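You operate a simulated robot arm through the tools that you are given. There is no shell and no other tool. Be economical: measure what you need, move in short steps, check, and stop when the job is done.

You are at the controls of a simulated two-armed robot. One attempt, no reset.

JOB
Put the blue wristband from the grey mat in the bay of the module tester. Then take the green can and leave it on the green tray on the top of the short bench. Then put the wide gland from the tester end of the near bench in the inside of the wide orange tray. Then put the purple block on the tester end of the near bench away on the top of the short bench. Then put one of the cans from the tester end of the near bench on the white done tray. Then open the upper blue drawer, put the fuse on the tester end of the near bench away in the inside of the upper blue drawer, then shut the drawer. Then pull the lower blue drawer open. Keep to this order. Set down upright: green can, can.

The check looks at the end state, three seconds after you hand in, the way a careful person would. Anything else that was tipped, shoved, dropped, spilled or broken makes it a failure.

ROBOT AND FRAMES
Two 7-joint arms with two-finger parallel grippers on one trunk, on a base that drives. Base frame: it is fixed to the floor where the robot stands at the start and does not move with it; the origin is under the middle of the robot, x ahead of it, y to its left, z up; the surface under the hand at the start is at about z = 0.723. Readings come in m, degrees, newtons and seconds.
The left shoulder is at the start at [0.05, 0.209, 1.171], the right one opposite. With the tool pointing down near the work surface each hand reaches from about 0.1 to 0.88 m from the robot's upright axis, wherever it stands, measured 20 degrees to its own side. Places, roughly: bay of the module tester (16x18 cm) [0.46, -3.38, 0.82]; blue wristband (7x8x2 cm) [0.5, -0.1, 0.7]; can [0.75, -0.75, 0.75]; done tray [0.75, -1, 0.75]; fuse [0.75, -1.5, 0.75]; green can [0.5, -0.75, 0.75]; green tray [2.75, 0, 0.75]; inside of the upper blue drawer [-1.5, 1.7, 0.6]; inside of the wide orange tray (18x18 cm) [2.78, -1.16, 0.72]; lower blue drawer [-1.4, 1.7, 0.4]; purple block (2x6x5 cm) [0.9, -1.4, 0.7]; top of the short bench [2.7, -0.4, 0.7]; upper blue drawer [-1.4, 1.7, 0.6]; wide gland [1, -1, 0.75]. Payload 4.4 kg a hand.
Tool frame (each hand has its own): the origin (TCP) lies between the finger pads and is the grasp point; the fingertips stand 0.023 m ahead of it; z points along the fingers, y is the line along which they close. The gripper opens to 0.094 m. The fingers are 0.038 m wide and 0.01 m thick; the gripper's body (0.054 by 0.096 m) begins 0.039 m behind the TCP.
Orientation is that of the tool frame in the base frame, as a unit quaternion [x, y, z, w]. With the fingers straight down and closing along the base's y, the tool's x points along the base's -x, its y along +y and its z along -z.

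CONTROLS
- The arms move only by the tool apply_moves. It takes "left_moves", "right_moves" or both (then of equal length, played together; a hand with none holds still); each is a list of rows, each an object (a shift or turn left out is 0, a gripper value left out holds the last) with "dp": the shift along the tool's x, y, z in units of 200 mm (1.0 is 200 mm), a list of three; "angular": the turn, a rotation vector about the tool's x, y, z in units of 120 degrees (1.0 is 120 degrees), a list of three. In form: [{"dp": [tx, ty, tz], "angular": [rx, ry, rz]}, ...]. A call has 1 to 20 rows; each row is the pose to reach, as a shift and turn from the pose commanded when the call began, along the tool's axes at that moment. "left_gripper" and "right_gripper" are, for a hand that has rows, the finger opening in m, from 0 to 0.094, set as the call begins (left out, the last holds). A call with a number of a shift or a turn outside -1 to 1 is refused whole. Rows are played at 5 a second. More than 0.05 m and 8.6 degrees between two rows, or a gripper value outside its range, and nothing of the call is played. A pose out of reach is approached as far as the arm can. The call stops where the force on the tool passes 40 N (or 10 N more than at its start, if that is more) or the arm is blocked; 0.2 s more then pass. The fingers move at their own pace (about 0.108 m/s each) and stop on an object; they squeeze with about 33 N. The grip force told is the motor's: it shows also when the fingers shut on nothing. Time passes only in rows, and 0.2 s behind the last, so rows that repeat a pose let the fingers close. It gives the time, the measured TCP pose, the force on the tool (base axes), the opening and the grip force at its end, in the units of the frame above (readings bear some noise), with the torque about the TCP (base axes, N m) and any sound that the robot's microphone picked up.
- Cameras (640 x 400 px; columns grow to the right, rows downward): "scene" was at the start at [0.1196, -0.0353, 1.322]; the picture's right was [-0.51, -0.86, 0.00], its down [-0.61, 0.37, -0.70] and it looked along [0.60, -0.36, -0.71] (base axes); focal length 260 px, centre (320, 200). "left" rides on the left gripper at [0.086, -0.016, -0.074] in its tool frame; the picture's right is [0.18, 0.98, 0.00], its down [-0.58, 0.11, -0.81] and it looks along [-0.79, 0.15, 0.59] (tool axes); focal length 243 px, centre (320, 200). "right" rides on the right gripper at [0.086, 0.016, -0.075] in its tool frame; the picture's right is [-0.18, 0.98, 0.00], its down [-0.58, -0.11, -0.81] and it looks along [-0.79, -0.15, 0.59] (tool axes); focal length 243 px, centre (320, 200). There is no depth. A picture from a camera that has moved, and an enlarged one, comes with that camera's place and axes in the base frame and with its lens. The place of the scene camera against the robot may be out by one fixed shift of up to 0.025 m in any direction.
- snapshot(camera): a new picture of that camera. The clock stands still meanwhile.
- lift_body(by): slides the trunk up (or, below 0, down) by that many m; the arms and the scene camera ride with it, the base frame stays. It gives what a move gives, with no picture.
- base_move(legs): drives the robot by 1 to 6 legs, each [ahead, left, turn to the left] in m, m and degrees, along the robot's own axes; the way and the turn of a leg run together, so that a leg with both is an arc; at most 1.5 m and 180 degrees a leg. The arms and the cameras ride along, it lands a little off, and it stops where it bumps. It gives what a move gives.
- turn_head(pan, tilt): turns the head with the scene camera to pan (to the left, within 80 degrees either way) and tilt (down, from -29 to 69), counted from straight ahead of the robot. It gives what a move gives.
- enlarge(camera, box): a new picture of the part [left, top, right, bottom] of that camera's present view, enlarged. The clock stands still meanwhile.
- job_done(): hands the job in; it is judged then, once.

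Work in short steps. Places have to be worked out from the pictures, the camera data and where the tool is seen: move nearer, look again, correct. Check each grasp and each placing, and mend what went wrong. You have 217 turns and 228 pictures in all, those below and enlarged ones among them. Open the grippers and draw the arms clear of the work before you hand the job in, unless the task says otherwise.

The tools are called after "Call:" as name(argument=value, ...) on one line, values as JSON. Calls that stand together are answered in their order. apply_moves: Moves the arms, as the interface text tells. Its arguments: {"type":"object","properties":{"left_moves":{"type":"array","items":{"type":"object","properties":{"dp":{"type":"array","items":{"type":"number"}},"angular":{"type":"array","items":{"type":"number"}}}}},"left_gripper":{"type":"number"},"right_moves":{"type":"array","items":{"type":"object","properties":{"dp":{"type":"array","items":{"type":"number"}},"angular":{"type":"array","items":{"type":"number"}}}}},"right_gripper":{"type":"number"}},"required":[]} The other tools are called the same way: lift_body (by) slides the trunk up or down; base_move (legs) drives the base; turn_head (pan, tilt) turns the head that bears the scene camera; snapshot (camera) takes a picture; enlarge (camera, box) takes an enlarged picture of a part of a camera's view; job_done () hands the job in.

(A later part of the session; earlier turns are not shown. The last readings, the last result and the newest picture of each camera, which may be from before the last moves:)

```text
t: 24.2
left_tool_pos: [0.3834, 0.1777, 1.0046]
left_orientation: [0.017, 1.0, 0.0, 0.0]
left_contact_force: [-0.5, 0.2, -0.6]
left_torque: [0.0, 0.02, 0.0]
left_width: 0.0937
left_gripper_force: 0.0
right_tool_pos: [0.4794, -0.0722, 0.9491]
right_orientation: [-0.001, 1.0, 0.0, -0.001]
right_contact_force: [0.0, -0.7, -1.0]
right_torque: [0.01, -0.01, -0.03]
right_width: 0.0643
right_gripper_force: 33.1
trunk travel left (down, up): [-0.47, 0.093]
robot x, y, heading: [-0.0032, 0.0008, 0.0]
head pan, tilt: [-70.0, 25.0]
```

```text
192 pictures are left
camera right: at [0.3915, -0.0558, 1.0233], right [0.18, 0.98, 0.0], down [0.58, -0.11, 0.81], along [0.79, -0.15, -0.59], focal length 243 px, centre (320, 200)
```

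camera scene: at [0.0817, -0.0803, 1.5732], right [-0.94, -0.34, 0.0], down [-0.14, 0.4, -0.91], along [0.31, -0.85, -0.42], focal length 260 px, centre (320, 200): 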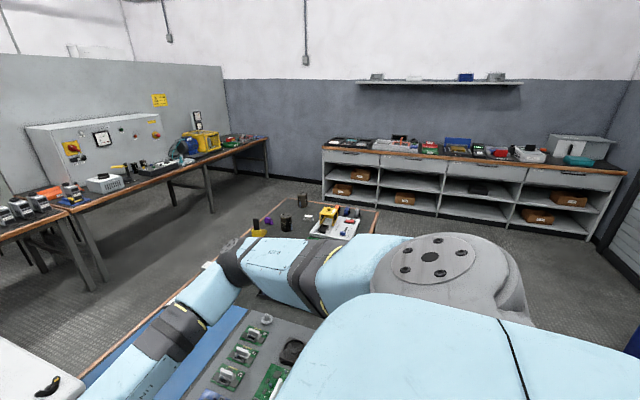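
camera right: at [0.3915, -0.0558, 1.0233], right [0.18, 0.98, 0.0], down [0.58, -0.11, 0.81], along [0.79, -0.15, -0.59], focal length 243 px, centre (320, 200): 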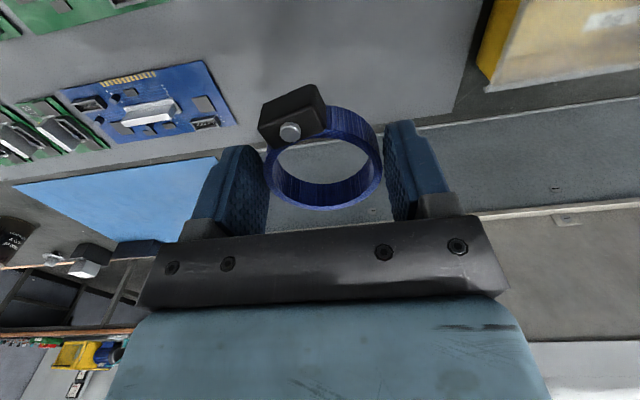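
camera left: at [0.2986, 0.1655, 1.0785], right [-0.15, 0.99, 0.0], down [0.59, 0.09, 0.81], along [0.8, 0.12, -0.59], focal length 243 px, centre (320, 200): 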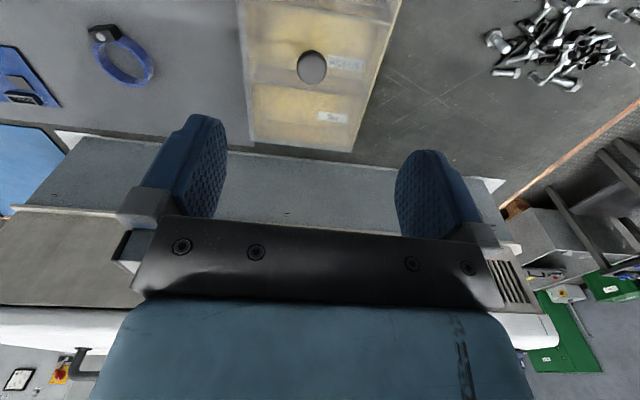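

Call:
enlarge(camera="scene", box=[310, 60, 630, 260])

Call:
apply_moves(right_moves=[{"dp": [0.1, -0.15, -0.15]}, {"dp": [0.2, -0.3, -0.3]}, {"dp": [0.3, -0.45, -0.45]}, {"dp": [0.4, -0.6, -0.6]}, {"dp": [0.5, -0.75, -0.75]}, {"dp": [0.6, -0.9, -0.9]}], left_moves=[{"dp": [0.1, 0.1, -0.1]}, {"dp": [0.2, 0.2, -0.25]}, {"dp": [0.3, 0.2, -0.4]}, {"dp": [0.4, 0.2, -0.6]}, {"dp": [0.4, 0.2, -0.75]}, {"dp": [0.4, 0.2, -0.9]}])

Call:
snapshot(camera="scene")

```text
2.00 times, centred on (470, 160) of scene
camera zoom: at [0.0817, -0.0803, 1.5732], right [-0.94, -0.34, 0.0], down [-0.14, 0.4, -0.91], along [0.31, -0.85, -0.42], focal length 521 px, centre (20, 280)
```

zoom: 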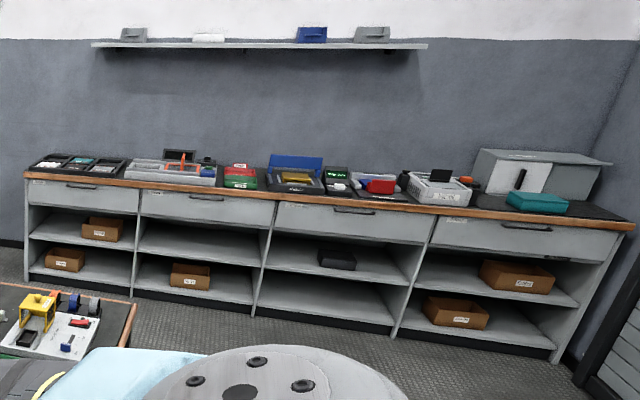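

```text
t: 25.6
left_tool_pos: [0.3279, 0.2132, 1.1821]
left_orientation: [0.018, 1.0, 0.001, 0.001]
left_contact_force: [-0.4, 0.0, 0.0]
left_torque: [0.0, -0.01, 0.0]
left_width: 0.0943
left_gripper_force: 0.1
left hand out of reach, approached as far as the arm can: row 4, 5, 6
right_tool_pos: [0.354, -0.2523, 1.1287]
right_orientation: [-0.001, 1.0, 0.001, 0.001]
right_contact_force: [-0.3, 0.3, 0.0]
right_torque: [0.01, 0.03, -0.02]
right_width: 0.0639
right_gripper_force: 32.9
trunk travel left (down, up): [-0.47, 0.093]
robot x, y, heading: [-0.0022, -0.0002, -0.3]
head pan, tilt: [-70.0, 25.0]
```

```text
190 pictures are left
camera scene: at [0.0795, -0.0822, 1.5731], right [-0.94, -0.34, 0.0], down [-0.14, 0.4, -0.91], along [0.31, -0.85, -0.42], focal length 260 px, centre (320, 200)
```

scene: 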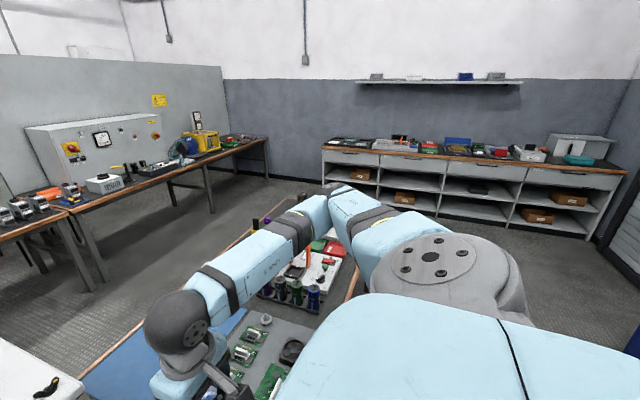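

The tester is the grey open case on the back bench at about [0.46,-3.38]. Drive right along the aisle, then turn to face it.

Call:
base_move(legs=[[0, -1.5, 0], [0, -0.9, 0], [0, 0, -90]])

Call:
turn_head(pan=20, tilt=30)

Call:
snapshot(camera="scene")

```text
t: 30.1
left_tool_pos: [0.3257, -0.0987, 1.1798]
left_orientation: [0.016, 1.0, 0.001, -0.002]
left_contact_force: [-0.2, -0.7, -0.7]
left_torque: [0.02, 0.05, 0.01]
left_width: 0.0939
left_gripper_force: 0.0
right_tool_pos: [0.3556, -0.5636, 1.1271]
right_orientation: [-0.002, 1.0, 0.002, 0.0]
right_contact_force: [-0.5, 0.1, 0.2]
right_torque: [0.02, -0.04, 0.01]
right_width: 0.064
right_gripper_force: 33.5
trunk travel left (down, up): [-0.47, 0.093]
robot x, y, heading: [-0.0005, -0.3144, 0.2]
head pan, tilt: [-70.0, 25.0]
stopped in leg 1: the robot was blocked; the commanded pose is now the measured one
```

```text
t: 31.8
left_tool_pos: [0.3258, -0.0965, 1.1785]
left_orientation: [0.015, 1.0, 0.0, 0.0]
left_contact_force: [0.4, -0.3, 0.6]
left_torque: [-0.03, -0.02, -0.01]
left_width: 0.0941
left_gripper_force: 0.1
right_tool_pos: [0.3549, -0.5616, 1.1287]
right_orientation: [-0.003, 1.0, 0.0, 0.0]
right_contact_force: [-0.8, -0.8, 0.3]
right_torque: [0.03, -0.01, 0.0]
right_width: 0.0633
right_gripper_force: 33.5
trunk travel left (down, up): [-0.47, 0.093]
robot x, y, heading: [-0.0035, -0.314, 0.2]
head pan, tilt: [20.0, 30.0]
```

```text
189 pictures are left
camera scene: at [0.1323, -0.2748, 1.5652], right [0.35, -0.94, 0.0], down [-0.47, -0.17, -0.87], along [0.81, 0.3, -0.5], focal length 260 px, centre (320, 200)
```

scene: 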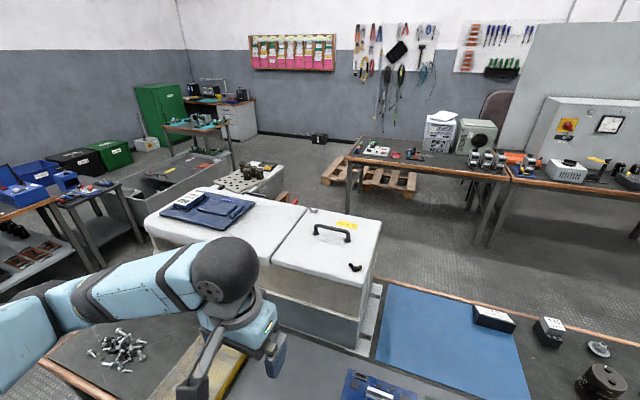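

Blocked—probably by a bench leg. Look down to the right.

Call:
turn_head(pan=-60, tilt=60)

Call:
snapshot(camera="scene")

```text
t: 33.3
left_tool_pos: [0.3266, -0.0961, 1.1801]
left_orientation: [0.015, 1.0, 0.0, 0.0]
left_contact_force: [-0.6, 1.0, -0.3]
left_torque: [0.01, -0.02, 0.0]
left_width: 0.0941
left_gripper_force: 0.1
right_tool_pos: [0.3552, -0.5619, 1.1286]
right_orientation: [-0.002, 1.0, -0.001, -0.001]
right_contact_force: [-0.1, -0.1, -0.2]
right_torque: [-0.01, 0.04, -0.02]
right_width: 0.0632
right_gripper_force: 32.9
trunk travel left (down, up): [-0.47, 0.093]
robot x, y, heading: [-0.0043, -0.3111, 0.4]
head pan, tilt: [-60.0, 60.0]
```

```text
188 pictures are left
camera scene: at [0.0811, -0.3636, 1.5232], right [-0.86, -0.51, 0.0], down [-0.44, 0.75, -0.5], along [0.25, -0.43, -0.87], focal length 260 px, centre (320, 200)
```

scene: 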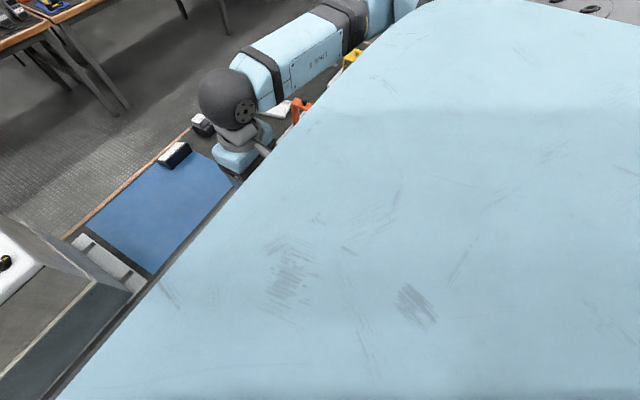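

Back away from the bench 0.3 m and retry sideways.

Call:
base_move(legs=[[-0.3, 0, 0], [0, -1.0, 0]])

Call:
turn_head(pan=-80, tilt=35)

Call:
snapshot(camera="scene")

```text
t: 44.0
left_tool_pos: [0.0329, -1.0906, 1.1802]
left_orientation: [0.014, 1.0, 0.0, -0.001]
left_contact_force: [-0.4, 1.3, 0.4]
left_torque: [0.01, 0.03, 0.02]
left_width: 0.094
left_gripper_force: 0.0
right_tool_pos: [0.0631, -1.555, 1.1289]
right_orientation: [-0.004, 1.0, 0.0, 0.0]
right_contact_force: [0.5, 0.2, -0.5]
right_torque: [0.0, 0.0, 0.05]
right_width: 0.0623
right_gripper_force: 33.0
trunk travel left (down, up): [-0.47, 0.093]
robot x, y, heading: [-0.2927, -1.3048, 0.7]
head pan, tilt: [-60.0, 60.0]
```

```text
t: 44.9
left_tool_pos: [0.0336, -1.0902, 1.1804]
left_orientation: [0.014, 1.0, 0.0, -0.001]
left_contact_force: [0.4, 0.7, 0.5]
left_torque: [-0.01, -0.01, 0.02]
left_width: 0.0941
left_gripper_force: 0.0
right_tool_pos: [0.0632, -1.5565, 1.128]
right_orientation: [-0.005, 1.0, 0.0, 0.0]
right_contact_force: [0.3, 0.3, 0.4]
right_torque: [-0.02, -0.01, 0.02]
right_width: 0.0623
right_gripper_force: 32.7
trunk travel left (down, up): [-0.47, 0.093]
robot x, y, heading: [-0.2987, -1.3063, 0.3]
head pan, tilt: [-80.0, 35.0]
```

```text
187 pictures are left
camera scene: at [-0.2294, -1.3879, 1.5574], right [-0.98, -0.18, 0.0], down [-0.1, 0.56, -0.82], along [0.15, -0.81, -0.57], focal length 260 px, centre (320, 200)
```

scene: 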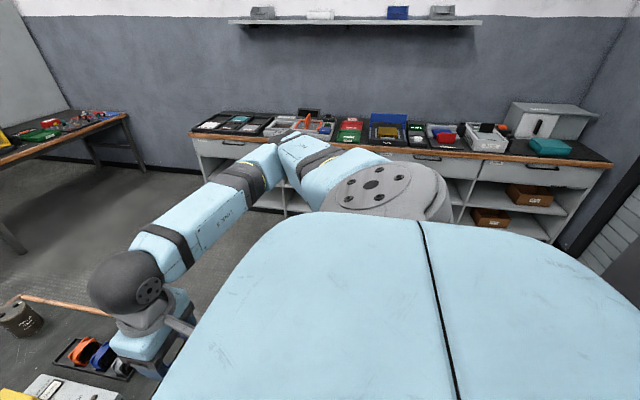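

Clear. Continue to y≈-2.3, then turn to face the back bench.

Call:
base_move(legs=[[0, -1.0, 0], [0, 0, -90]])

Call:
turn_head(pan=30, tilt=35)

Call:
snapshot(camera="scene")

Call:
snapshot(camera="right")

```text
t: 57.9
left_tool_pos: [-0.104, -2.6476, 1.1818]
left_orientation: [0.743, 0.669, 0.0, -0.001]
left_contact_force: [0.8, 0.3, -0.1]
left_torque: [0.01, -0.02, -0.02]
left_width: 0.0943
left_gripper_force: 0.0
right_tool_pos: [-0.5708, -2.6413, 1.1279]
right_orientation: [0.73, 0.683, -0.001, 0.0]
right_contact_force: [-0.2, -1.2, 0.5]
right_torque: [-0.01, 0.01, 0.0]
right_width: 0.0601
right_gripper_force: 32.8
trunk travel left (down, up): [-0.47, 0.093]
robot x, y, heading: [-0.2964, -2.304, -94.0]
head pan, tilt: [-80.0, 35.0]
```

```text
t: 59.8
left_tool_pos: [-0.1053, -2.6469, 1.1796]
left_orientation: [0.743, 0.669, 0.001, -0.001]
left_contact_force: [-0.3, 1.3, 0.1]
left_torque: [-0.02, -0.01, -0.01]
left_width: 0.0941
left_gripper_force: 0.0
right_tool_pos: [-0.5716, -2.6408, 1.1282]
right_orientation: [0.73, 0.684, 0.0, 0.0]
right_contact_force: [-0.7, -0.1, -0.7]
right_torque: [-0.03, 0.01, -0.01]
right_width: 0.0598
right_gripper_force: 32.6
trunk travel left (down, up): [-0.47, 0.093]
robot x, y, heading: [-0.2948, -2.305, -94.0]
head pan, tilt: [30.0, 35.0]
```

```text
186 pictures are left
camera scene: at [-0.2799, -2.4435, 1.5574], right [-0.9, -0.44, 0.0], down [-0.25, 0.52, -0.82], along [0.36, -0.74, -0.57], focal length 260 px, centre (320, 200)
```

scene: 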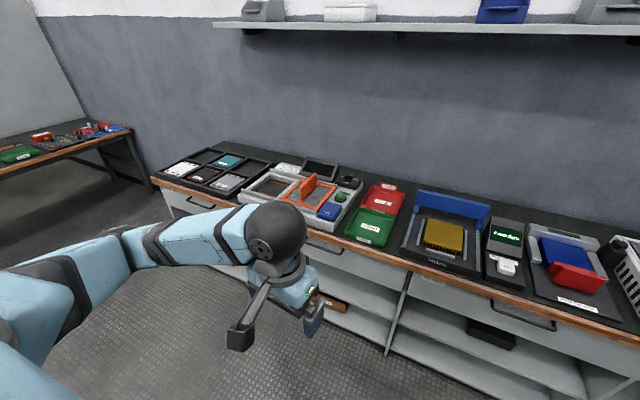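

```text
185 pictures are left
camera right: at [-0.5499, -2.5562, 1.203], right [0.97, -0.25, 0.0], down [-0.15, -0.57, 0.81], along [-0.2, -0.78, -0.59], focal length 243 px, centre (320, 200)
```

right: 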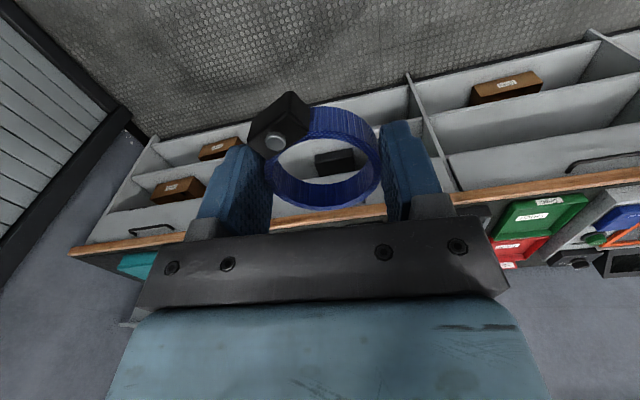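

Call:
enlarge(camera="scene", box=[220, 140, 420, 260])

Call:
enlarge(camera="right", box=[200, 60, 480, 240])

```text
3.20 times, centred on (320, 200) of scene
camera zoom: at [-0.2799, -2.4435, 1.5574], right [-0.9, -0.44, 0.0], down [-0.25, 0.52, -0.82], along [0.36, -0.74, -0.57], focal length 833 px, centre (320, 200)
```

zoom: 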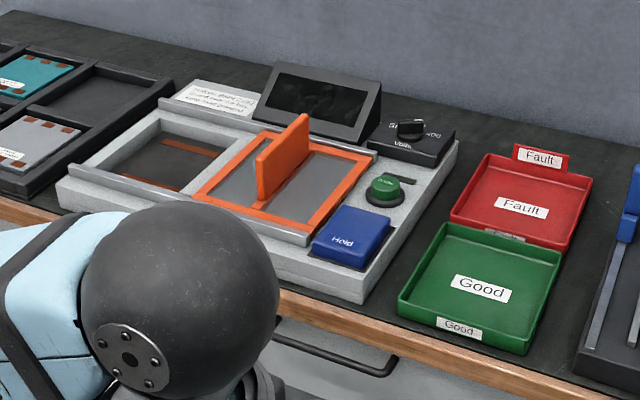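

```text
2.22 times, centred on (340, 150) of right
camera zoom: at [-0.5499, -2.5562, 1.203], right [0.97, -0.25, 0.0], down [-0.15, -0.57, 0.81], along [-0.2, -0.78, -0.59], focal length 539 px, centre (276, 311)
```

zoom: 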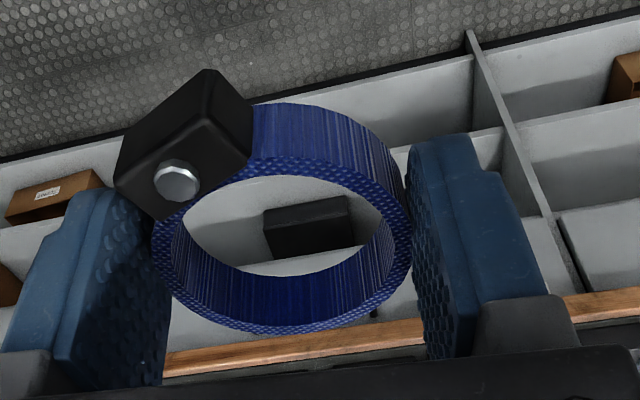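

The bay is the open left compartment of the tester. Drive in front of it.

Call:
apply_moves(right_moves=[{"dp": [0, 0, 0]}], right_gripper=0.056)

Call:
base_move(legs=[[0, 0, 4], [0, 0.8, 0], [0.4, 0, 0]])

Call:
turn_head(pan=0, tilt=50)

Call:
snapshot(camera="scene")

Call:
snapshot(camera="right")

```text
t: 60.2
left_tool_pos: [-0.1049, -2.648, 1.1801]
left_orientation: [0.744, 0.669, 0.001, -0.001]
left_contact_force: [-0.1, -0.6, 0.3]
left_torque: [0.02, -0.04, -0.01]
left_width: 0.0938
left_gripper_force: 0.0
right_tool_pos: [-0.5721, -2.6414, 1.1286]
right_orientation: [0.731, 0.683, 0.0, 0.0]
right_contact_force: [0.3, 1.0, -0.7]
right_torque: [0.01, -0.01, -0.04]
right_width: 0.0593
right_gripper_force: 33.4
trunk travel left (down, up): [-0.47, 0.093]
robot x, y, heading: [-0.299, -2.3022, -94.0]
head pan, tilt: [30.0, 35.0]
```

```text
t: 70.2
left_tool_pos: [0.7278, -3.022, 1.1813]
left_orientation: [0.719, 0.695, 0.001, -0.001]
left_contact_force: [0.0, 0.9, -0.3]
left_torque: [-0.01, 0.02, -0.02]
left_width: 0.094
left_gripper_force: 0.0
right_tool_pos: [0.2629, -3.0497, 1.1273]
right_orientation: [0.705, 0.709, 0.0, 0.0]
right_contact_force: [0.4, 0.3, 0.6]
right_torque: [0.02, -0.04, 0.01]
right_width: 0.0597
right_gripper_force: 32.7
trunk travel left (down, up): [-0.47, 0.093]
robot x, y, heading: [0.5108, -2.6959, -89.9]
head pan, tilt: [30.0, 35.0]
```

```text
t: 71.1
left_tool_pos: [0.7277, -3.0224, 1.181]
left_orientation: [0.718, 0.696, 0.001, 0.0]
left_contact_force: [-0.7, -0.4, -0.1]
left_torque: [0.02, -0.06, 0.01]
left_width: 0.094
left_gripper_force: 0.0
right_tool_pos: [0.2629, -3.0496, 1.1281]
right_orientation: [0.705, 0.709, 0.0, 0.0]
right_contact_force: [1.3, -0.1, -1.5]
right_torque: [0.0, -0.01, -0.01]
right_width: 0.0598
right_gripper_force: 33.1
trunk travel left (down, up): [-0.47, 0.093]
robot x, y, heading: [0.5131, -2.6933, -89.6]
head pan, tilt: [0.0, 50.0]
```

```text
182 pictures are left
camera scene: at [0.495, -2.8306, 1.5358], right [-1.0, -0.01, 0.0], down [0.0, 0.77, -0.64], along [0.0, -0.64, -0.77], focal length 260 px, centre (320, 200)
```

scene: 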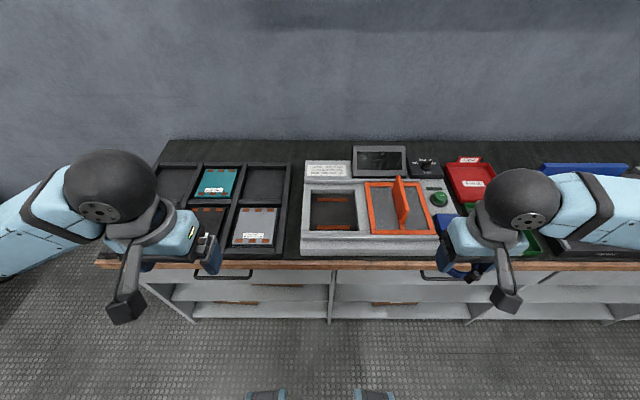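

```text
181 pictures are left
camera right: at [0.2774, -2.963, 1.2031], right [0.98, -0.18, 0.0], down [-0.11, -0.58, 0.81], along [-0.14, -0.79, -0.59], focal length 243 px, centre (320, 200)
```

right: 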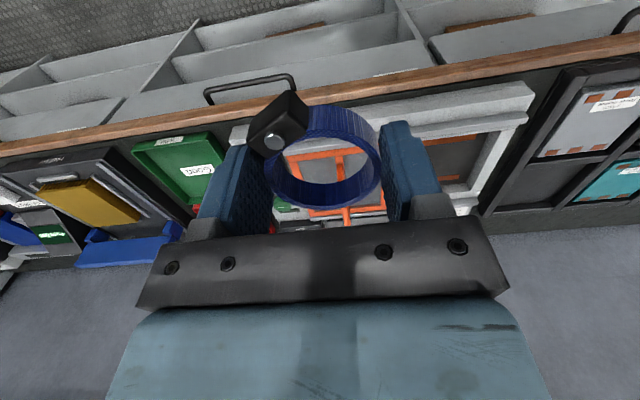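

Bay centre at ≈[0.455,-3.378], fully open. Carry the band over it at height.

Call:
apply_moves(right_moves=[{"dp": [-0.135, 0.158, 0]}, {"dp": [-0.27, 0.317, 0]}, {"dp": [-0.4, 0.475, 0]}, {"dp": [-0.535, 0.633, 0]}, {"dp": [-0.67, 0.79, 0]}, {"dp": [-0.8, 0.95, 0]}])

Call:
apply_moves(right_moves=[{"dp": [-0.2, 0, 0.1]}, {"dp": [-0.4, 0, 0.2]}, {"dp": [-0.6, 0, 0.35]}, {"dp": [-0.8, 0, 0.5]}, {"dp": [-0.8, 0, 0.7]}])

Call:
snapshot(camera="right")

Call:
snapshot(camera="scene")

```text
t: 72.5
left_tool_pos: [0.7293, -3.0222, 1.1783]
left_orientation: [0.719, 0.695, 0.001, -0.001]
left_contact_force: [0.0, -0.8, 0.4]
left_torque: [0.04, 0.01, -0.02]
left_width: 0.0941
left_gripper_force: 0.0
right_tool_pos: [0.4543, -3.2098, 1.1273]
right_orientation: [0.706, 0.709, 0.0, -0.002]
right_contact_force: [-0.4, 1.2, -0.3]
right_torque: [0.02, 0.02, 0.0]
right_width: 0.0596
right_gripper_force: 32.9
trunk travel left (down, up): [-0.47, 0.093]
robot x, y, heading: [0.5117, -2.6914, -89.8]
head pan, tilt: [0.0, 50.0]
```

```text
t: 73.7
left_tool_pos: [0.7276, -3.0214, 1.1808]
left_orientation: [0.718, 0.696, 0.002, 0.0]
left_contact_force: [-0.8, 0.6, -0.2]
left_torque: [0.0, 0.01, 0.03]
left_width: 0.0943
left_gripper_force: 0.1
right_tool_pos: [0.4539, -3.3687, 0.99]
right_orientation: [0.705, 0.709, -0.001, 0.0]
right_contact_force: [-0.4, 0.6, -0.2]
right_torque: [-0.01, -0.03, 0.02]
right_width: 0.0597
right_gripper_force: 33.0
trunk travel left (down, up): [-0.47, 0.093]
robot x, y, heading: [0.5128, -2.6911, -89.9]
head pan, tilt: [0.0, 50.0]
```

```text
180 pictures are left
camera right: at [0.468, -3.2824, 1.0644], right [0.98, -0.18, 0.0], down [-0.11, -0.58, 0.81], along [-0.14, -0.79, -0.59], focal length 243 px, centre (320, 200)
```

right: 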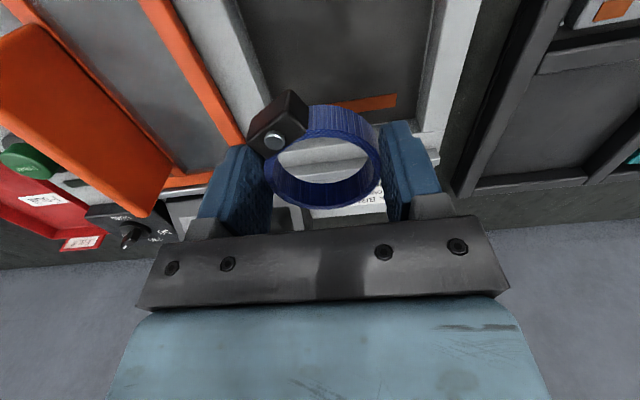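

```text
179 pictures are left
camera scene: at [0.4942, -2.8308, 1.5358], right [-1.0, 0.0, 0.0], down [0.0, 0.77, -0.64], along [0.0, -0.64, -0.77], focal length 260 px, centre (320, 200)
```

scene: 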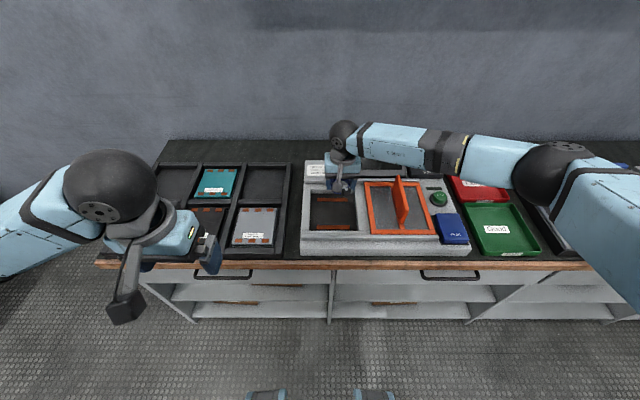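

Shift slightly to the bay centre [0.465,-3.378] and descend to just above the rim.

Call:
apply_moves(right_moves=[{"dp": [-0.045, 0.055, 0.2]}, {"dp": [-0.045, 0.055, 0.4]}, {"dp": [-0.045, 0.055, 0.6]}])

Call:
snapshot(camera="right")

Call:
enlarge(camera="scene", box=[280, 150, 440, 270])

```text
t: 74.5
left_tool_pos: [0.7294, -3.0226, 1.1798]
left_orientation: [0.718, 0.696, 0.001, -0.001]
left_contact_force: [-0.2, 0.9, -0.1]
left_torque: [0.0, 0.02, 0.0]
left_width: 0.0941
left_gripper_force: 0.0
right_tool_pos: [0.4645, -3.377, 0.8713]
right_orientation: [0.705, 0.709, 0.0, 0.0]
right_contact_force: [0.0, 0.4, -1.7]
right_torque: [0.02, -0.02, 0.01]
right_width: 0.0598
right_gripper_force: 32.6
trunk travel left (down, up): [-0.47, 0.093]
robot x, y, heading: [0.5135, -2.6943, -90.1]
head pan, tilt: [0.0, 50.0]
```

```text
178 pictures are left
camera right: at [0.4787, -3.2908, 0.9461], right [0.98, -0.18, 0.0], down [-0.11, -0.58, 0.81], along [-0.15, -0.79, -0.59], focal length 243 px, centre (320, 200)
```

right: 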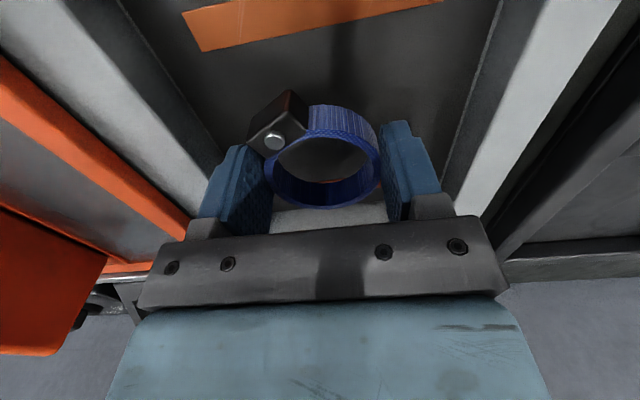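

```text
3.33 times, centred on (360, 210) of scene
camera zoom: at [0.4955, -2.8314, 1.5357], right [-1.0, 0.0, 0.0], down [0.0, 0.77, -0.64], along [0.0, -0.64, -0.77], focal length 868 px, centre (187, 167)
```

zoom: 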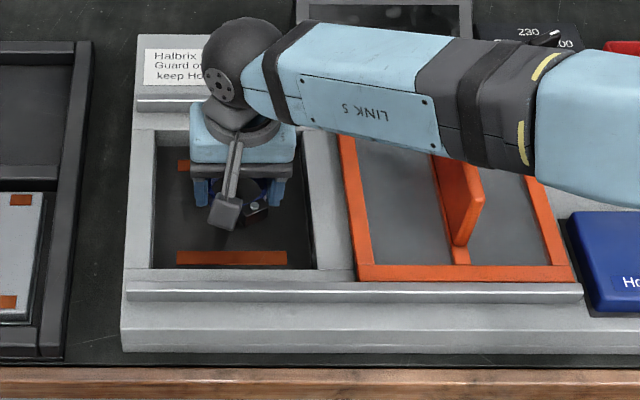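

Centred in the bay. Descend gently in small steps, watching force.

Call:
apply_moves(right_moves=[{"dp": [0, 0, 0.08]}, {"dp": [0, 0, 0.16]}, {"dp": [0, 0, 0.24]}])

Call:
snapshot(camera="right")

```text
t: 75.2
left_tool_pos: [0.7266, -3.0215, 1.1812]
left_orientation: [0.718, 0.696, 0.001, 0.0]
left_contact_force: [0.2, -0.9, 0.0]
left_torque: [0.02, -0.01, 0.04]
left_width: 0.0942
left_gripper_force: 0.1
right_tool_pos: [0.4656, -3.38, 0.8463]
right_orientation: [0.705, 0.709, -0.001, 0.004]
right_contact_force: [-2.0, 10.3, 23.0]
right_torque: [0.5, 0.36, -0.11]
right_width: 0.0598
right_gripper_force: 32.9
trunk travel left (down, up): [-0.47, 0.093]
robot x, y, heading: [0.5089, -2.6918, -89.9]
head pan, tilt: [0.0, 50.0]
stopped in row 3 (right hand): the force on the tool passed its limit at 46 N (the readings are from after the stop); the commanded pose is now the measured one
```

```text
176 pictures are left
camera right: at [0.48, -3.2927, 0.9205], right [0.98, -0.18, 0.0], down [-0.11, -0.58, 0.81], along [-0.14, -0.8, -0.59], focal length 243 px, centre (320, 200)
```

right: 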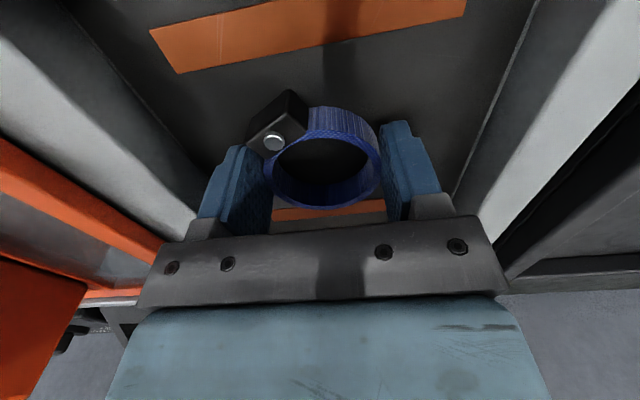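

Floor contact at tip z≈0.82. Ease up 1.5 mm, open, and check.

Call:
apply_moves(right_moves=[{"dp": [0, 0, -0.008]}])

Call:
apply_moves(right_moves=[{"dp": [0, 0, 0]}, {"dp": [0, 0, 0]}, {"dp": [0, 0, 0]}, {"dp": [0, 0, -0.2]}, {"dp": [0, 0, -0.4]}], right_gripper=0.09)

Call:
snapshot(camera="right")

```text
t: 75.5
left_tool_pos: [0.7287, -3.0216, 1.1805]
left_orientation: [0.718, 0.696, 0.0, 0.0]
left_contact_force: [0.3, 0.5, -0.1]
left_torque: [-0.01, -0.02, -0.01]
left_width: 0.0941
left_gripper_force: 0.0
right_tool_pos: [0.4655, -3.3797, 0.8468]
right_orientation: [0.707, 0.707, -0.002, 0.002]
right_contact_force: [3.3, -2.5, 13.4]
right_torque: [0.07, 0.04, -0.03]
right_width: 0.0596
right_gripper_force: 32.4
trunk travel left (down, up): [-0.47, 0.093]
robot x, y, heading: [0.513, -2.6912, -90.1]
head pan, tilt: [0.0, 50.0]
```

```text
t: 76.8
left_tool_pos: [0.7277, -3.0221, 1.1795]
left_orientation: [0.718, 0.696, 0.0, 0.0]
left_contact_force: [0.7, 0.6, -0.2]
left_torque: [-0.03, 0.02, 0.0]
left_width: 0.094
left_gripper_force: 0.0
right_tool_pos: [0.4647, -3.379, 0.9262]
right_orientation: [0.705, 0.709, 0.0, 0.003]
right_contact_force: [-0.7, 0.7, -0.2]
right_torque: [-0.05, 0.01, -0.02]
right_width: 0.0899
right_gripper_force: 0.0
trunk travel left (down, up): [-0.47, 0.093]
robot x, y, heading: [0.51, -2.6874, -89.9]
head pan, tilt: [0.0, 50.0]
```

```text
175 pictures are left
camera right: at [0.4794, -3.2925, 1.001], right [0.98, -0.18, 0.0], down [-0.11, -0.58, 0.81], along [-0.14, -0.8, -0.59], focal length 243 px, centre (320, 200)
```

right: 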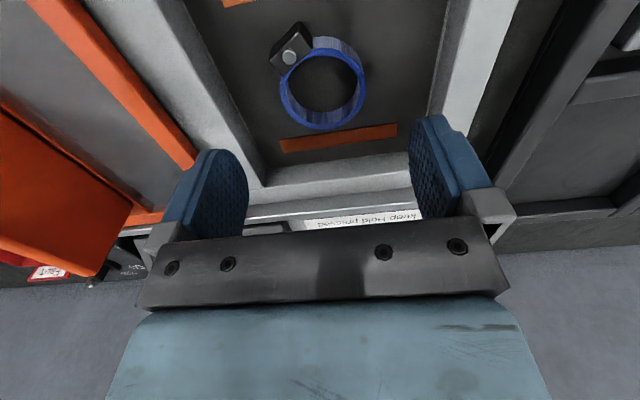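

Wristband lies flat in the bay. Raise and retract the right arm.

Call:
apply_moves(right_moves=[{"dp": [0, 0, -0.25]}, {"dp": [0, 0, -0.5]}, {"dp": [0, 0, -0.75]}, {"dp": [0, 0, -1.0]}])

Call:
apply_moves(right_moves=[{"dp": [0.2, -0.1, 0]}, {"dp": [0.4, -0.2, 0]}, {"dp": [0.6, -0.3, 0]}, {"dp": [0.8, -0.4, 0]}, {"dp": [1.0, -0.5, 0]}])

Call:
apply_moves(right_moves=[{"dp": [0.18, -0.1, 0]}, {"dp": [0.36, -0.2, 0]}, {"dp": [0.54, -0.3, 0]}])

Call:
base_move(legs=[[-0.4, 0, 0], [0, -0.8, 0], [0, 0, 90], [0, 1.45, 0]])

Call:
turn_head(pan=-5, tilt=40)

Call:
snapshot(camera="scene")

```text
t: 77.8
left_tool_pos: [0.7272, -3.0211, 1.18]
left_orientation: [0.718, 0.696, 0.0, 0.001]
left_contact_force: [-1.1, 0.0, -0.2]
left_torque: [-0.01, 0.0, -0.04]
left_width: 0.0941
left_gripper_force: 0.1
right_tool_pos: [0.4642, -3.3812, 1.1259]
right_orientation: [0.706, 0.708, -0.001, 0.003]
right_contact_force: [-0.9, -0.4, 0.2]
right_torque: [-0.03, 0.05, 0.04]
right_width: 0.0901
right_gripper_force: 0.2
trunk travel left (down, up): [-0.47, 0.093]
robot x, y, heading: [0.5102, -2.6897, -89.7]
head pan, tilt: [0.0, 50.0]
```

```text
t: 79.0
left_tool_pos: [0.7269, -3.0211, 1.1799]
left_orientation: [0.718, 0.696, 0.0, 0.001]
left_contact_force: [0.7, 0.8, -0.6]
left_torque: [0.02, -0.03, 0.0]
left_width: 0.0941
left_gripper_force: 0.0
right_tool_pos: [0.3633, -3.1792, 1.1241]
right_orientation: [0.705, 0.709, -0.001, 0.003]
right_contact_force: [-1.0, -0.6, 0.9]
right_torque: [-0.04, 0.02, 0.01]
right_width: 0.09
right_gripper_force: 0.1
trunk travel left (down, up): [-0.47, 0.093]
robot x, y, heading: [0.5111, -2.6911, -89.8]
head pan, tilt: [0.0, 50.0]
```

```text
t: 79.8
left_tool_pos: [0.7266, -3.0218, 1.1812]
left_orientation: [0.718, 0.697, 0.001, 0.001]
left_contact_force: [0.5, 0.0, 0.7]
left_torque: [-0.03, -0.04, 0.0]
left_width: 0.0939
left_gripper_force: 0.1
right_tool_pos: [0.3022, -3.0712, 1.1224]
right_orientation: [0.706, 0.708, -0.002, 0.003]
right_contact_force: [-0.4, -0.2, 0.4]
right_torque: [-0.02, -0.04, 0.0]
right_width: 0.0899
right_gripper_force: 0.1
trunk travel left (down, up): [-0.47, 0.093]
robot x, y, heading: [0.5102, -2.6963, -89.7]
head pan, tilt: [0.0, 50.0]
```

```text
t: 105.6
left_tool_pos: [0.055, -0.6257, 1.1796]
left_orientation: [0.019, 1.0, 0.001, -0.001]
left_contact_force: [-0.7, 0.0, 0.5]
left_torque: [-0.02, -0.01, -0.01]
left_width: 0.0941
left_gripper_force: 0.0
right_tool_pos: [0.1016, -1.0499, 1.1213]
right_orientation: [0.001, 1.0, 0.001, 0.002]
right_contact_force: [1.5, -0.8, 0.9]
right_torque: [0.01, -0.01, 0.0]
right_width: 0.09
right_gripper_force: 0.0
trunk travel left (down, up): [-0.47, 0.093]
robot x, y, heading: [-0.2757, -0.8389, 0.2]
head pan, tilt: [0.0, 50.0]
```

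```text
t: 106.3
left_tool_pos: [0.0551, -0.6265, 1.1809]
left_orientation: [0.019, 1.0, 0.0, -0.001]
left_contact_force: [-0.4, 0.5, 0.0]
left_torque: [0.01, 0.02, -0.02]
left_width: 0.0941
left_gripper_force: 0.0
right_tool_pos: [0.1024, -1.0501, 1.122]
right_orientation: [0.001, 1.0, 0.0, 0.001]
right_contact_force: [0.1, -0.8, 0.0]
right_torque: [0.01, 0.01, 0.0]
right_width: 0.0899
right_gripper_force: 0.1
trunk travel left (down, up): [-0.47, 0.093]
robot x, y, heading: [-0.2791, -0.8365, 0.0]
head pan, tilt: [-5.0, 40.0]
```

```text
174 pictures are left
camera scene: at [-0.1411, -0.8413, 1.5498], right [-0.09, -1.0, 0.0], down [-0.64, 0.06, -0.77], along [0.76, -0.07, -0.64], focal length 260 px, centre (320, 200)
```

scene: 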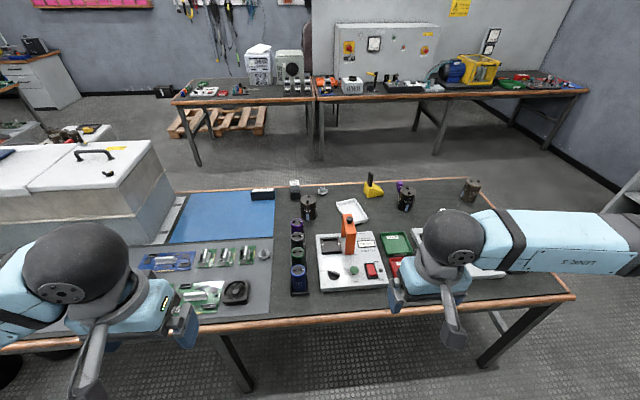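

Call:
enlarge(camera="scene", box=[240, 160, 400, 310])

Call:
enlarge(camera="scene", box=[350, 160, 550, 310])

Call:
enlarge(camera="scene", box=[160, 10, 380, 140])

Call:
enlarge(camera="scene", box=[360, 10, 600, 140])

```text
2.67 times, centred on (320, 235) of scene
camera zoom: at [-0.1411, -0.8413, 1.5498], right [-0.09, -1.0, 0.0], down [-0.64, 0.06, -0.77], along [0.76, -0.07, -0.64], focal length 694 px, centre (320, 107)
```

zoom: 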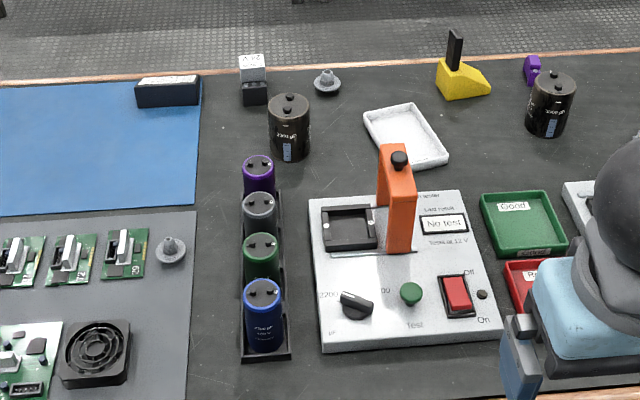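

```text
2.67 times, centred on (450, 235) of scene
camera zoom: at [-0.1411, -0.8413, 1.5498], right [-0.09, -1.0, 0.0], down [-0.64, 0.06, -0.77], along [0.76, -0.07, -0.64], focal length 694 px, centre (-27, 107)
```

zoom: 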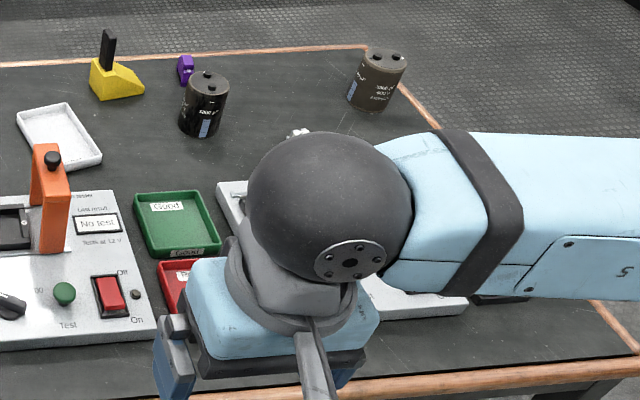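

```text
2.91 times, centred on (270, 75) of scene
camera zoom: at [-0.1411, -0.8413, 1.5498], right [-0.09, -1.0, 0.0], down [-0.64, 0.06, -0.77], along [0.76, -0.07, -0.64], focal length 757 px, centre (466, 564)
```

zoom: 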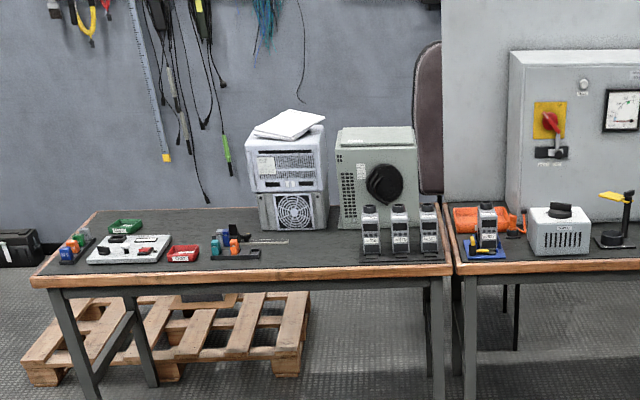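

```text
2.67 times, centred on (480, 75) of scene
camera zoom: at [-0.1411, -0.8413, 1.5498], right [-0.09, -1.0, 0.0], down [-0.64, 0.06, -0.77], along [0.76, -0.07, -0.64], focal length 694 px, centre (-107, 533)
```

zoom: 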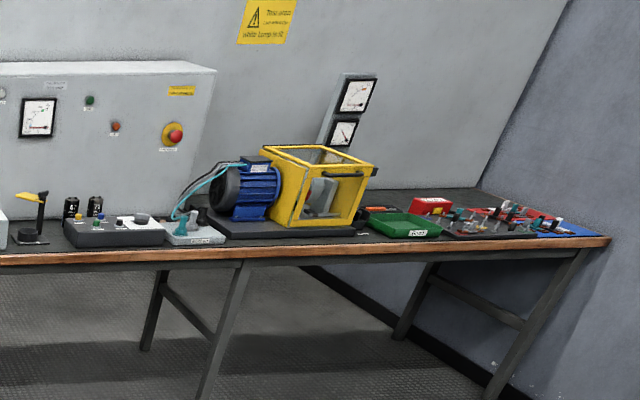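

Green can (second in the rack) is at about [0.48,-0.825]. Move the base 0.15 m closer and bring the left hand over it at height.

Call:
base_move(legs=[[0.15, 0, 0]])

Call:
apply_moves(left_moves=[{"dp": [-0.17, -0.15, 0.0], "angular": [0, 0, -0.01]}, {"dp": [-0.34, -0.3, 0.0], "angular": [0, 0, -0.018]}, {"dp": [-0.51, -0.45, 0.05], "angular": [0, 0, -0.018]}, {"dp": [-0.68, -0.6, 0.1], "angular": [0, 0, -0.018]}, {"dp": [-0.85, -0.75, 0.15], "angular": [0, 0, -0.018]}, {"dp": [-0.95, -0.9, 0.25], "angular": [0, 0, -0.018]}], left_gripper=0.094)

Call:
snapshot(camera="left")

Call:
snapshot(camera="scene")

```text
t: 107.7
left_tool_pos: [0.2038, -0.6264, 1.18]
left_orientation: [0.019, 1.0, 0.001, -0.001]
left_contact_force: [-0.4, 0.2, 0.4]
left_torque: [0.01, 0.01, -0.01]
left_width: 0.0938
left_gripper_force: 0.1
right_tool_pos: [0.2537, -1.0507, 1.1215]
right_orientation: [0.001, 1.0, 0.001, 0.002]
right_contact_force: [-0.3, -0.3, -0.8]
right_torque: [-0.02, 0.0, -0.03]
right_width: 0.09
right_gripper_force: 0.0
trunk travel left (down, up): [-0.47, 0.093]
robot x, y, heading: [-0.1239, -0.8406, 0.1]
head pan, tilt: [-5.0, 40.0]
```

```text
t: 109.1
left_tool_pos: [0.3891, -0.8151, 1.1283]
left_orientation: [-0.001, 1.0, 0.001, -0.001]
left_contact_force: [-0.6, -0.8, -0.8]
left_torque: [0.02, 0.01, 0.02]
left_width: 0.094
left_gripper_force: 0.0
right_tool_pos: [0.2537, -1.0517, 1.1217]
right_orientation: [0.001, 1.0, 0.001, 0.001]
right_contact_force: [-0.5, -0.7, -0.6]
right_torque: [-0.02, -0.02, 0.0]
right_width: 0.0901
right_gripper_force: 0.1
trunk travel left (down, up): [-0.47, 0.093]
robot x, y, heading: [-0.1263, -0.841, 0.1]
head pan, tilt: [-5.0, 40.0]
```

```text
169 pictures are left
camera left: at [0.3038, -0.8314, 1.2031], right [-0.19, 0.98, 0.0], down [0.58, 0.11, 0.81], along [0.79, 0.15, -0.59], focal length 243 px, centre (320, 200)
```

left: 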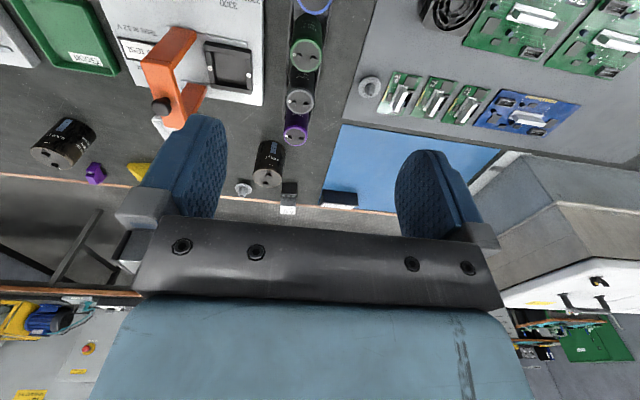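

```text
168 pictures are left
camera scene: at [0.0106, -0.8431, 1.5498], right [-0.09, -1.0, 0.0], down [-0.64, 0.06, -0.77], along [0.76, -0.07, -0.64], focal length 260 px, centre (320, 200)
```

scene: 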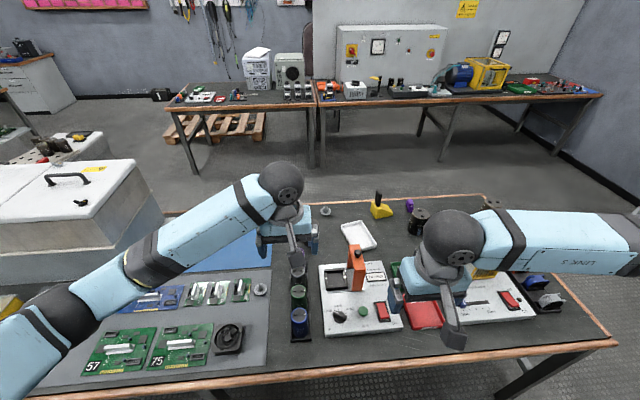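

Green can top ≈[0.472,-0.821]. Move over it and descend to z 0.93.

Call:
apply_moves(left_moves=[{"dp": [-0.15, -0.01, 0.18]}, {"dp": [-0.28, -0.02, 0.38]}, {"dp": [-0.38, -0.035, 0.58]}, {"dp": [-0.415, -0.035, 0.78]}, {"dp": [-0.415, -0.035, 0.98]}])

Call:
snapshot(camera="left")

Call:
snapshot(camera="scene")

```text
t: 110.3
left_tool_pos: [0.4703, -0.818, 0.9335]
left_orientation: [-0.001, 1.0, 0.0, 0.0]
left_contact_force: [0.6, -0.9, -0.6]
left_torque: [0.01, -0.03, -0.02]
left_width: 0.0937
left_gripper_force: 0.1
right_tool_pos: [0.2534, -1.0504, 1.1222]
right_orientation: [0.0, 1.0, 0.001, 0.002]
right_contact_force: [1.3, 0.0, -0.3]
right_torque: [-0.02, 0.0, -0.04]
right_width: 0.0898
right_gripper_force: 0.0
trunk travel left (down, up): [-0.47, 0.093]
robot x, y, heading: [-0.1222, -0.8404, -0.2]
head pan, tilt: [-5.0, 40.0]
```

```text
167 pictures are left
camera left: at [0.3857, -0.834, 1.0069], right [-0.18, 0.98, 0.0], down [0.58, 0.11, 0.81], along [0.79, 0.15, -0.59], focal length 243 px, centre (320, 200)
```

left: 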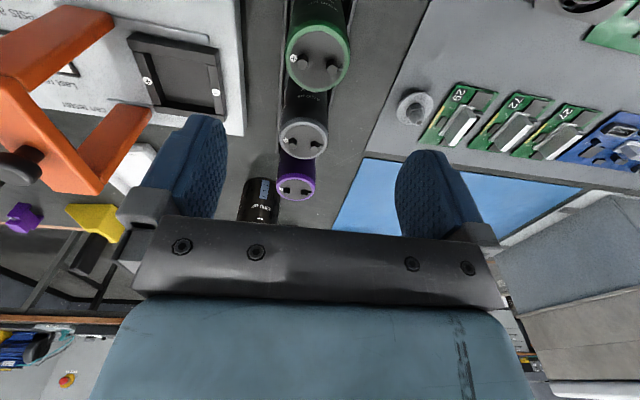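

```text
166 pictures are left
camera scene: at [0.01, -0.8417, 1.55], right [-0.09, -1.0, 0.0], down [-0.64, 0.06, -0.77], along [0.76, -0.07, -0.64], focal length 260 px, centre (320, 200)
```

scene: 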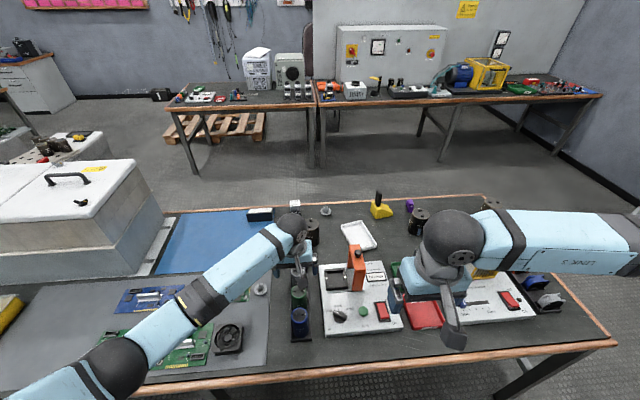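

Call:
apply_moves(left_moves=[{"dp": [0, 0, 0.12]}, {"dp": [0, 0, 0.24]}])

Call:
snapshot(camera="left")

Call:
enlarge(camera="scene", box=[250, 200, 370, 350])

```text
t: 110.9
left_tool_pos: [0.4721, -0.8178, 0.886]
left_orientation: [0.0, 1.0, 0.0, -0.001]
left_contact_force: [0.5, -0.3, -0.5]
left_torque: [-0.01, 0.02, 0.0]
left_width: 0.094
left_gripper_force: 0.0
right_tool_pos: [0.2528, -1.0512, 1.1222]
right_orientation: [0.0, 1.0, 0.001, 0.003]
right_contact_force: [-0.7, -0.4, 0.2]
right_torque: [0.0, 0.0, 0.05]
right_width: 0.0898
right_gripper_force: 0.1
trunk travel left (down, up): [-0.47, 0.093]
robot x, y, heading: [-0.1237, -0.8446, -0.1]
head pan, tilt: [-5.0, 40.0]
```

```text
165 pictures are left
camera left: at [0.3868, -0.8336, 0.9589], right [-0.18, 0.98, 0.0], down [0.58, 0.11, 0.81], along [0.79, 0.15, -0.59], focal length 243 px, centre (320, 200)
```

left: 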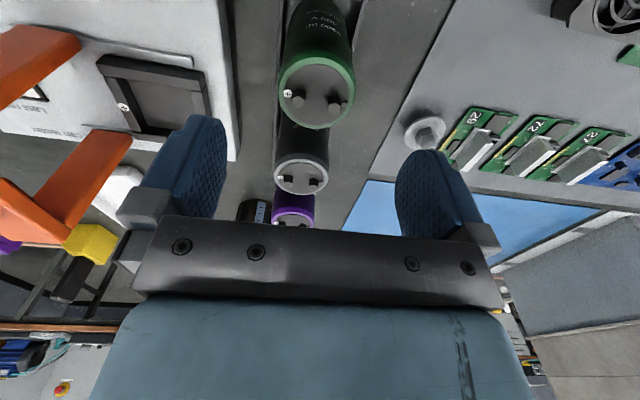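

```text
2.67 times, centred on (310, 275) of scene
camera zoom: at [0.0101, -0.8417, 1.5499], right [-0.09, -1.0, 0.0], down [-0.64, 0.06, -0.77], along [0.76, -0.07, -0.64], focal length 694 px, centre (347, 0)
```

zoom: 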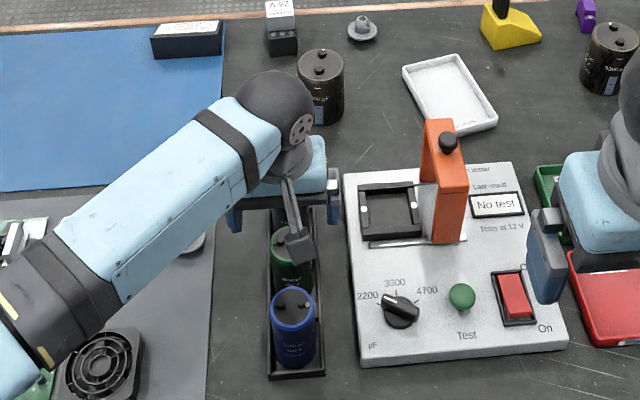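

Triangulated: green can at [0.466,-0.821], top z≈0.818, Ø≈48 mm. Descend and grip near the top.

Call:
apply_moves(left_moves=[{"dp": [0.03, -0.015, 0.15]}, {"dp": [0.03, -0.015, 0.3]}, {"dp": [0.03, -0.015, 0.45]}])

Call:
snapshot(camera="left")

```text
t: 111.7
left_tool_pos: [0.4663, -0.8212, 0.7946]
left_orientation: [0.0, 1.0, 0.001, -0.001]
left_contact_force: [0.7, -0.9, -0.2]
left_torque: [-0.02, -0.03, 0.0]
left_width: 0.0941
left_gripper_force: 0.0
right_tool_pos: [0.2529, -1.051, 1.1222]
right_orientation: [0.0, 1.0, 0.001, 0.002]
right_contact_force: [1.0, 0.4, -0.3]
right_torque: [0.01, -0.01, 0.02]
right_width: 0.09
right_gripper_force: 0.0
trunk travel left (down, up): [-0.47, 0.093]
robot x, y, heading: [-0.1218, -0.84, -0.0]
head pan, tilt: [-5.0, 40.0]
```

```text
163 pictures are left
camera left: at [0.3807, -0.8375, 0.8684], right [-0.19, 0.98, 0.0], down [0.58, 0.11, 0.81], along [0.79, 0.15, -0.59], focal length 243 px, centre (320, 200)
```

left: 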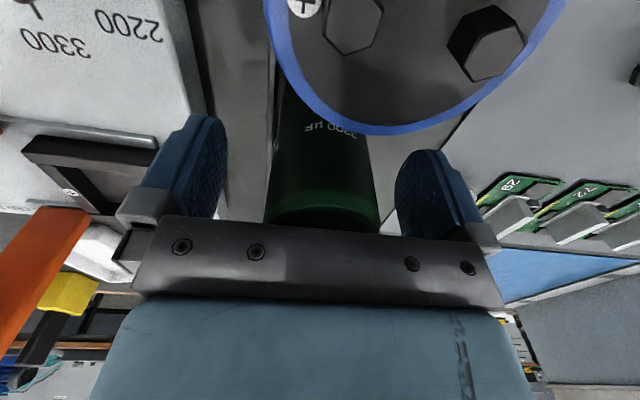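

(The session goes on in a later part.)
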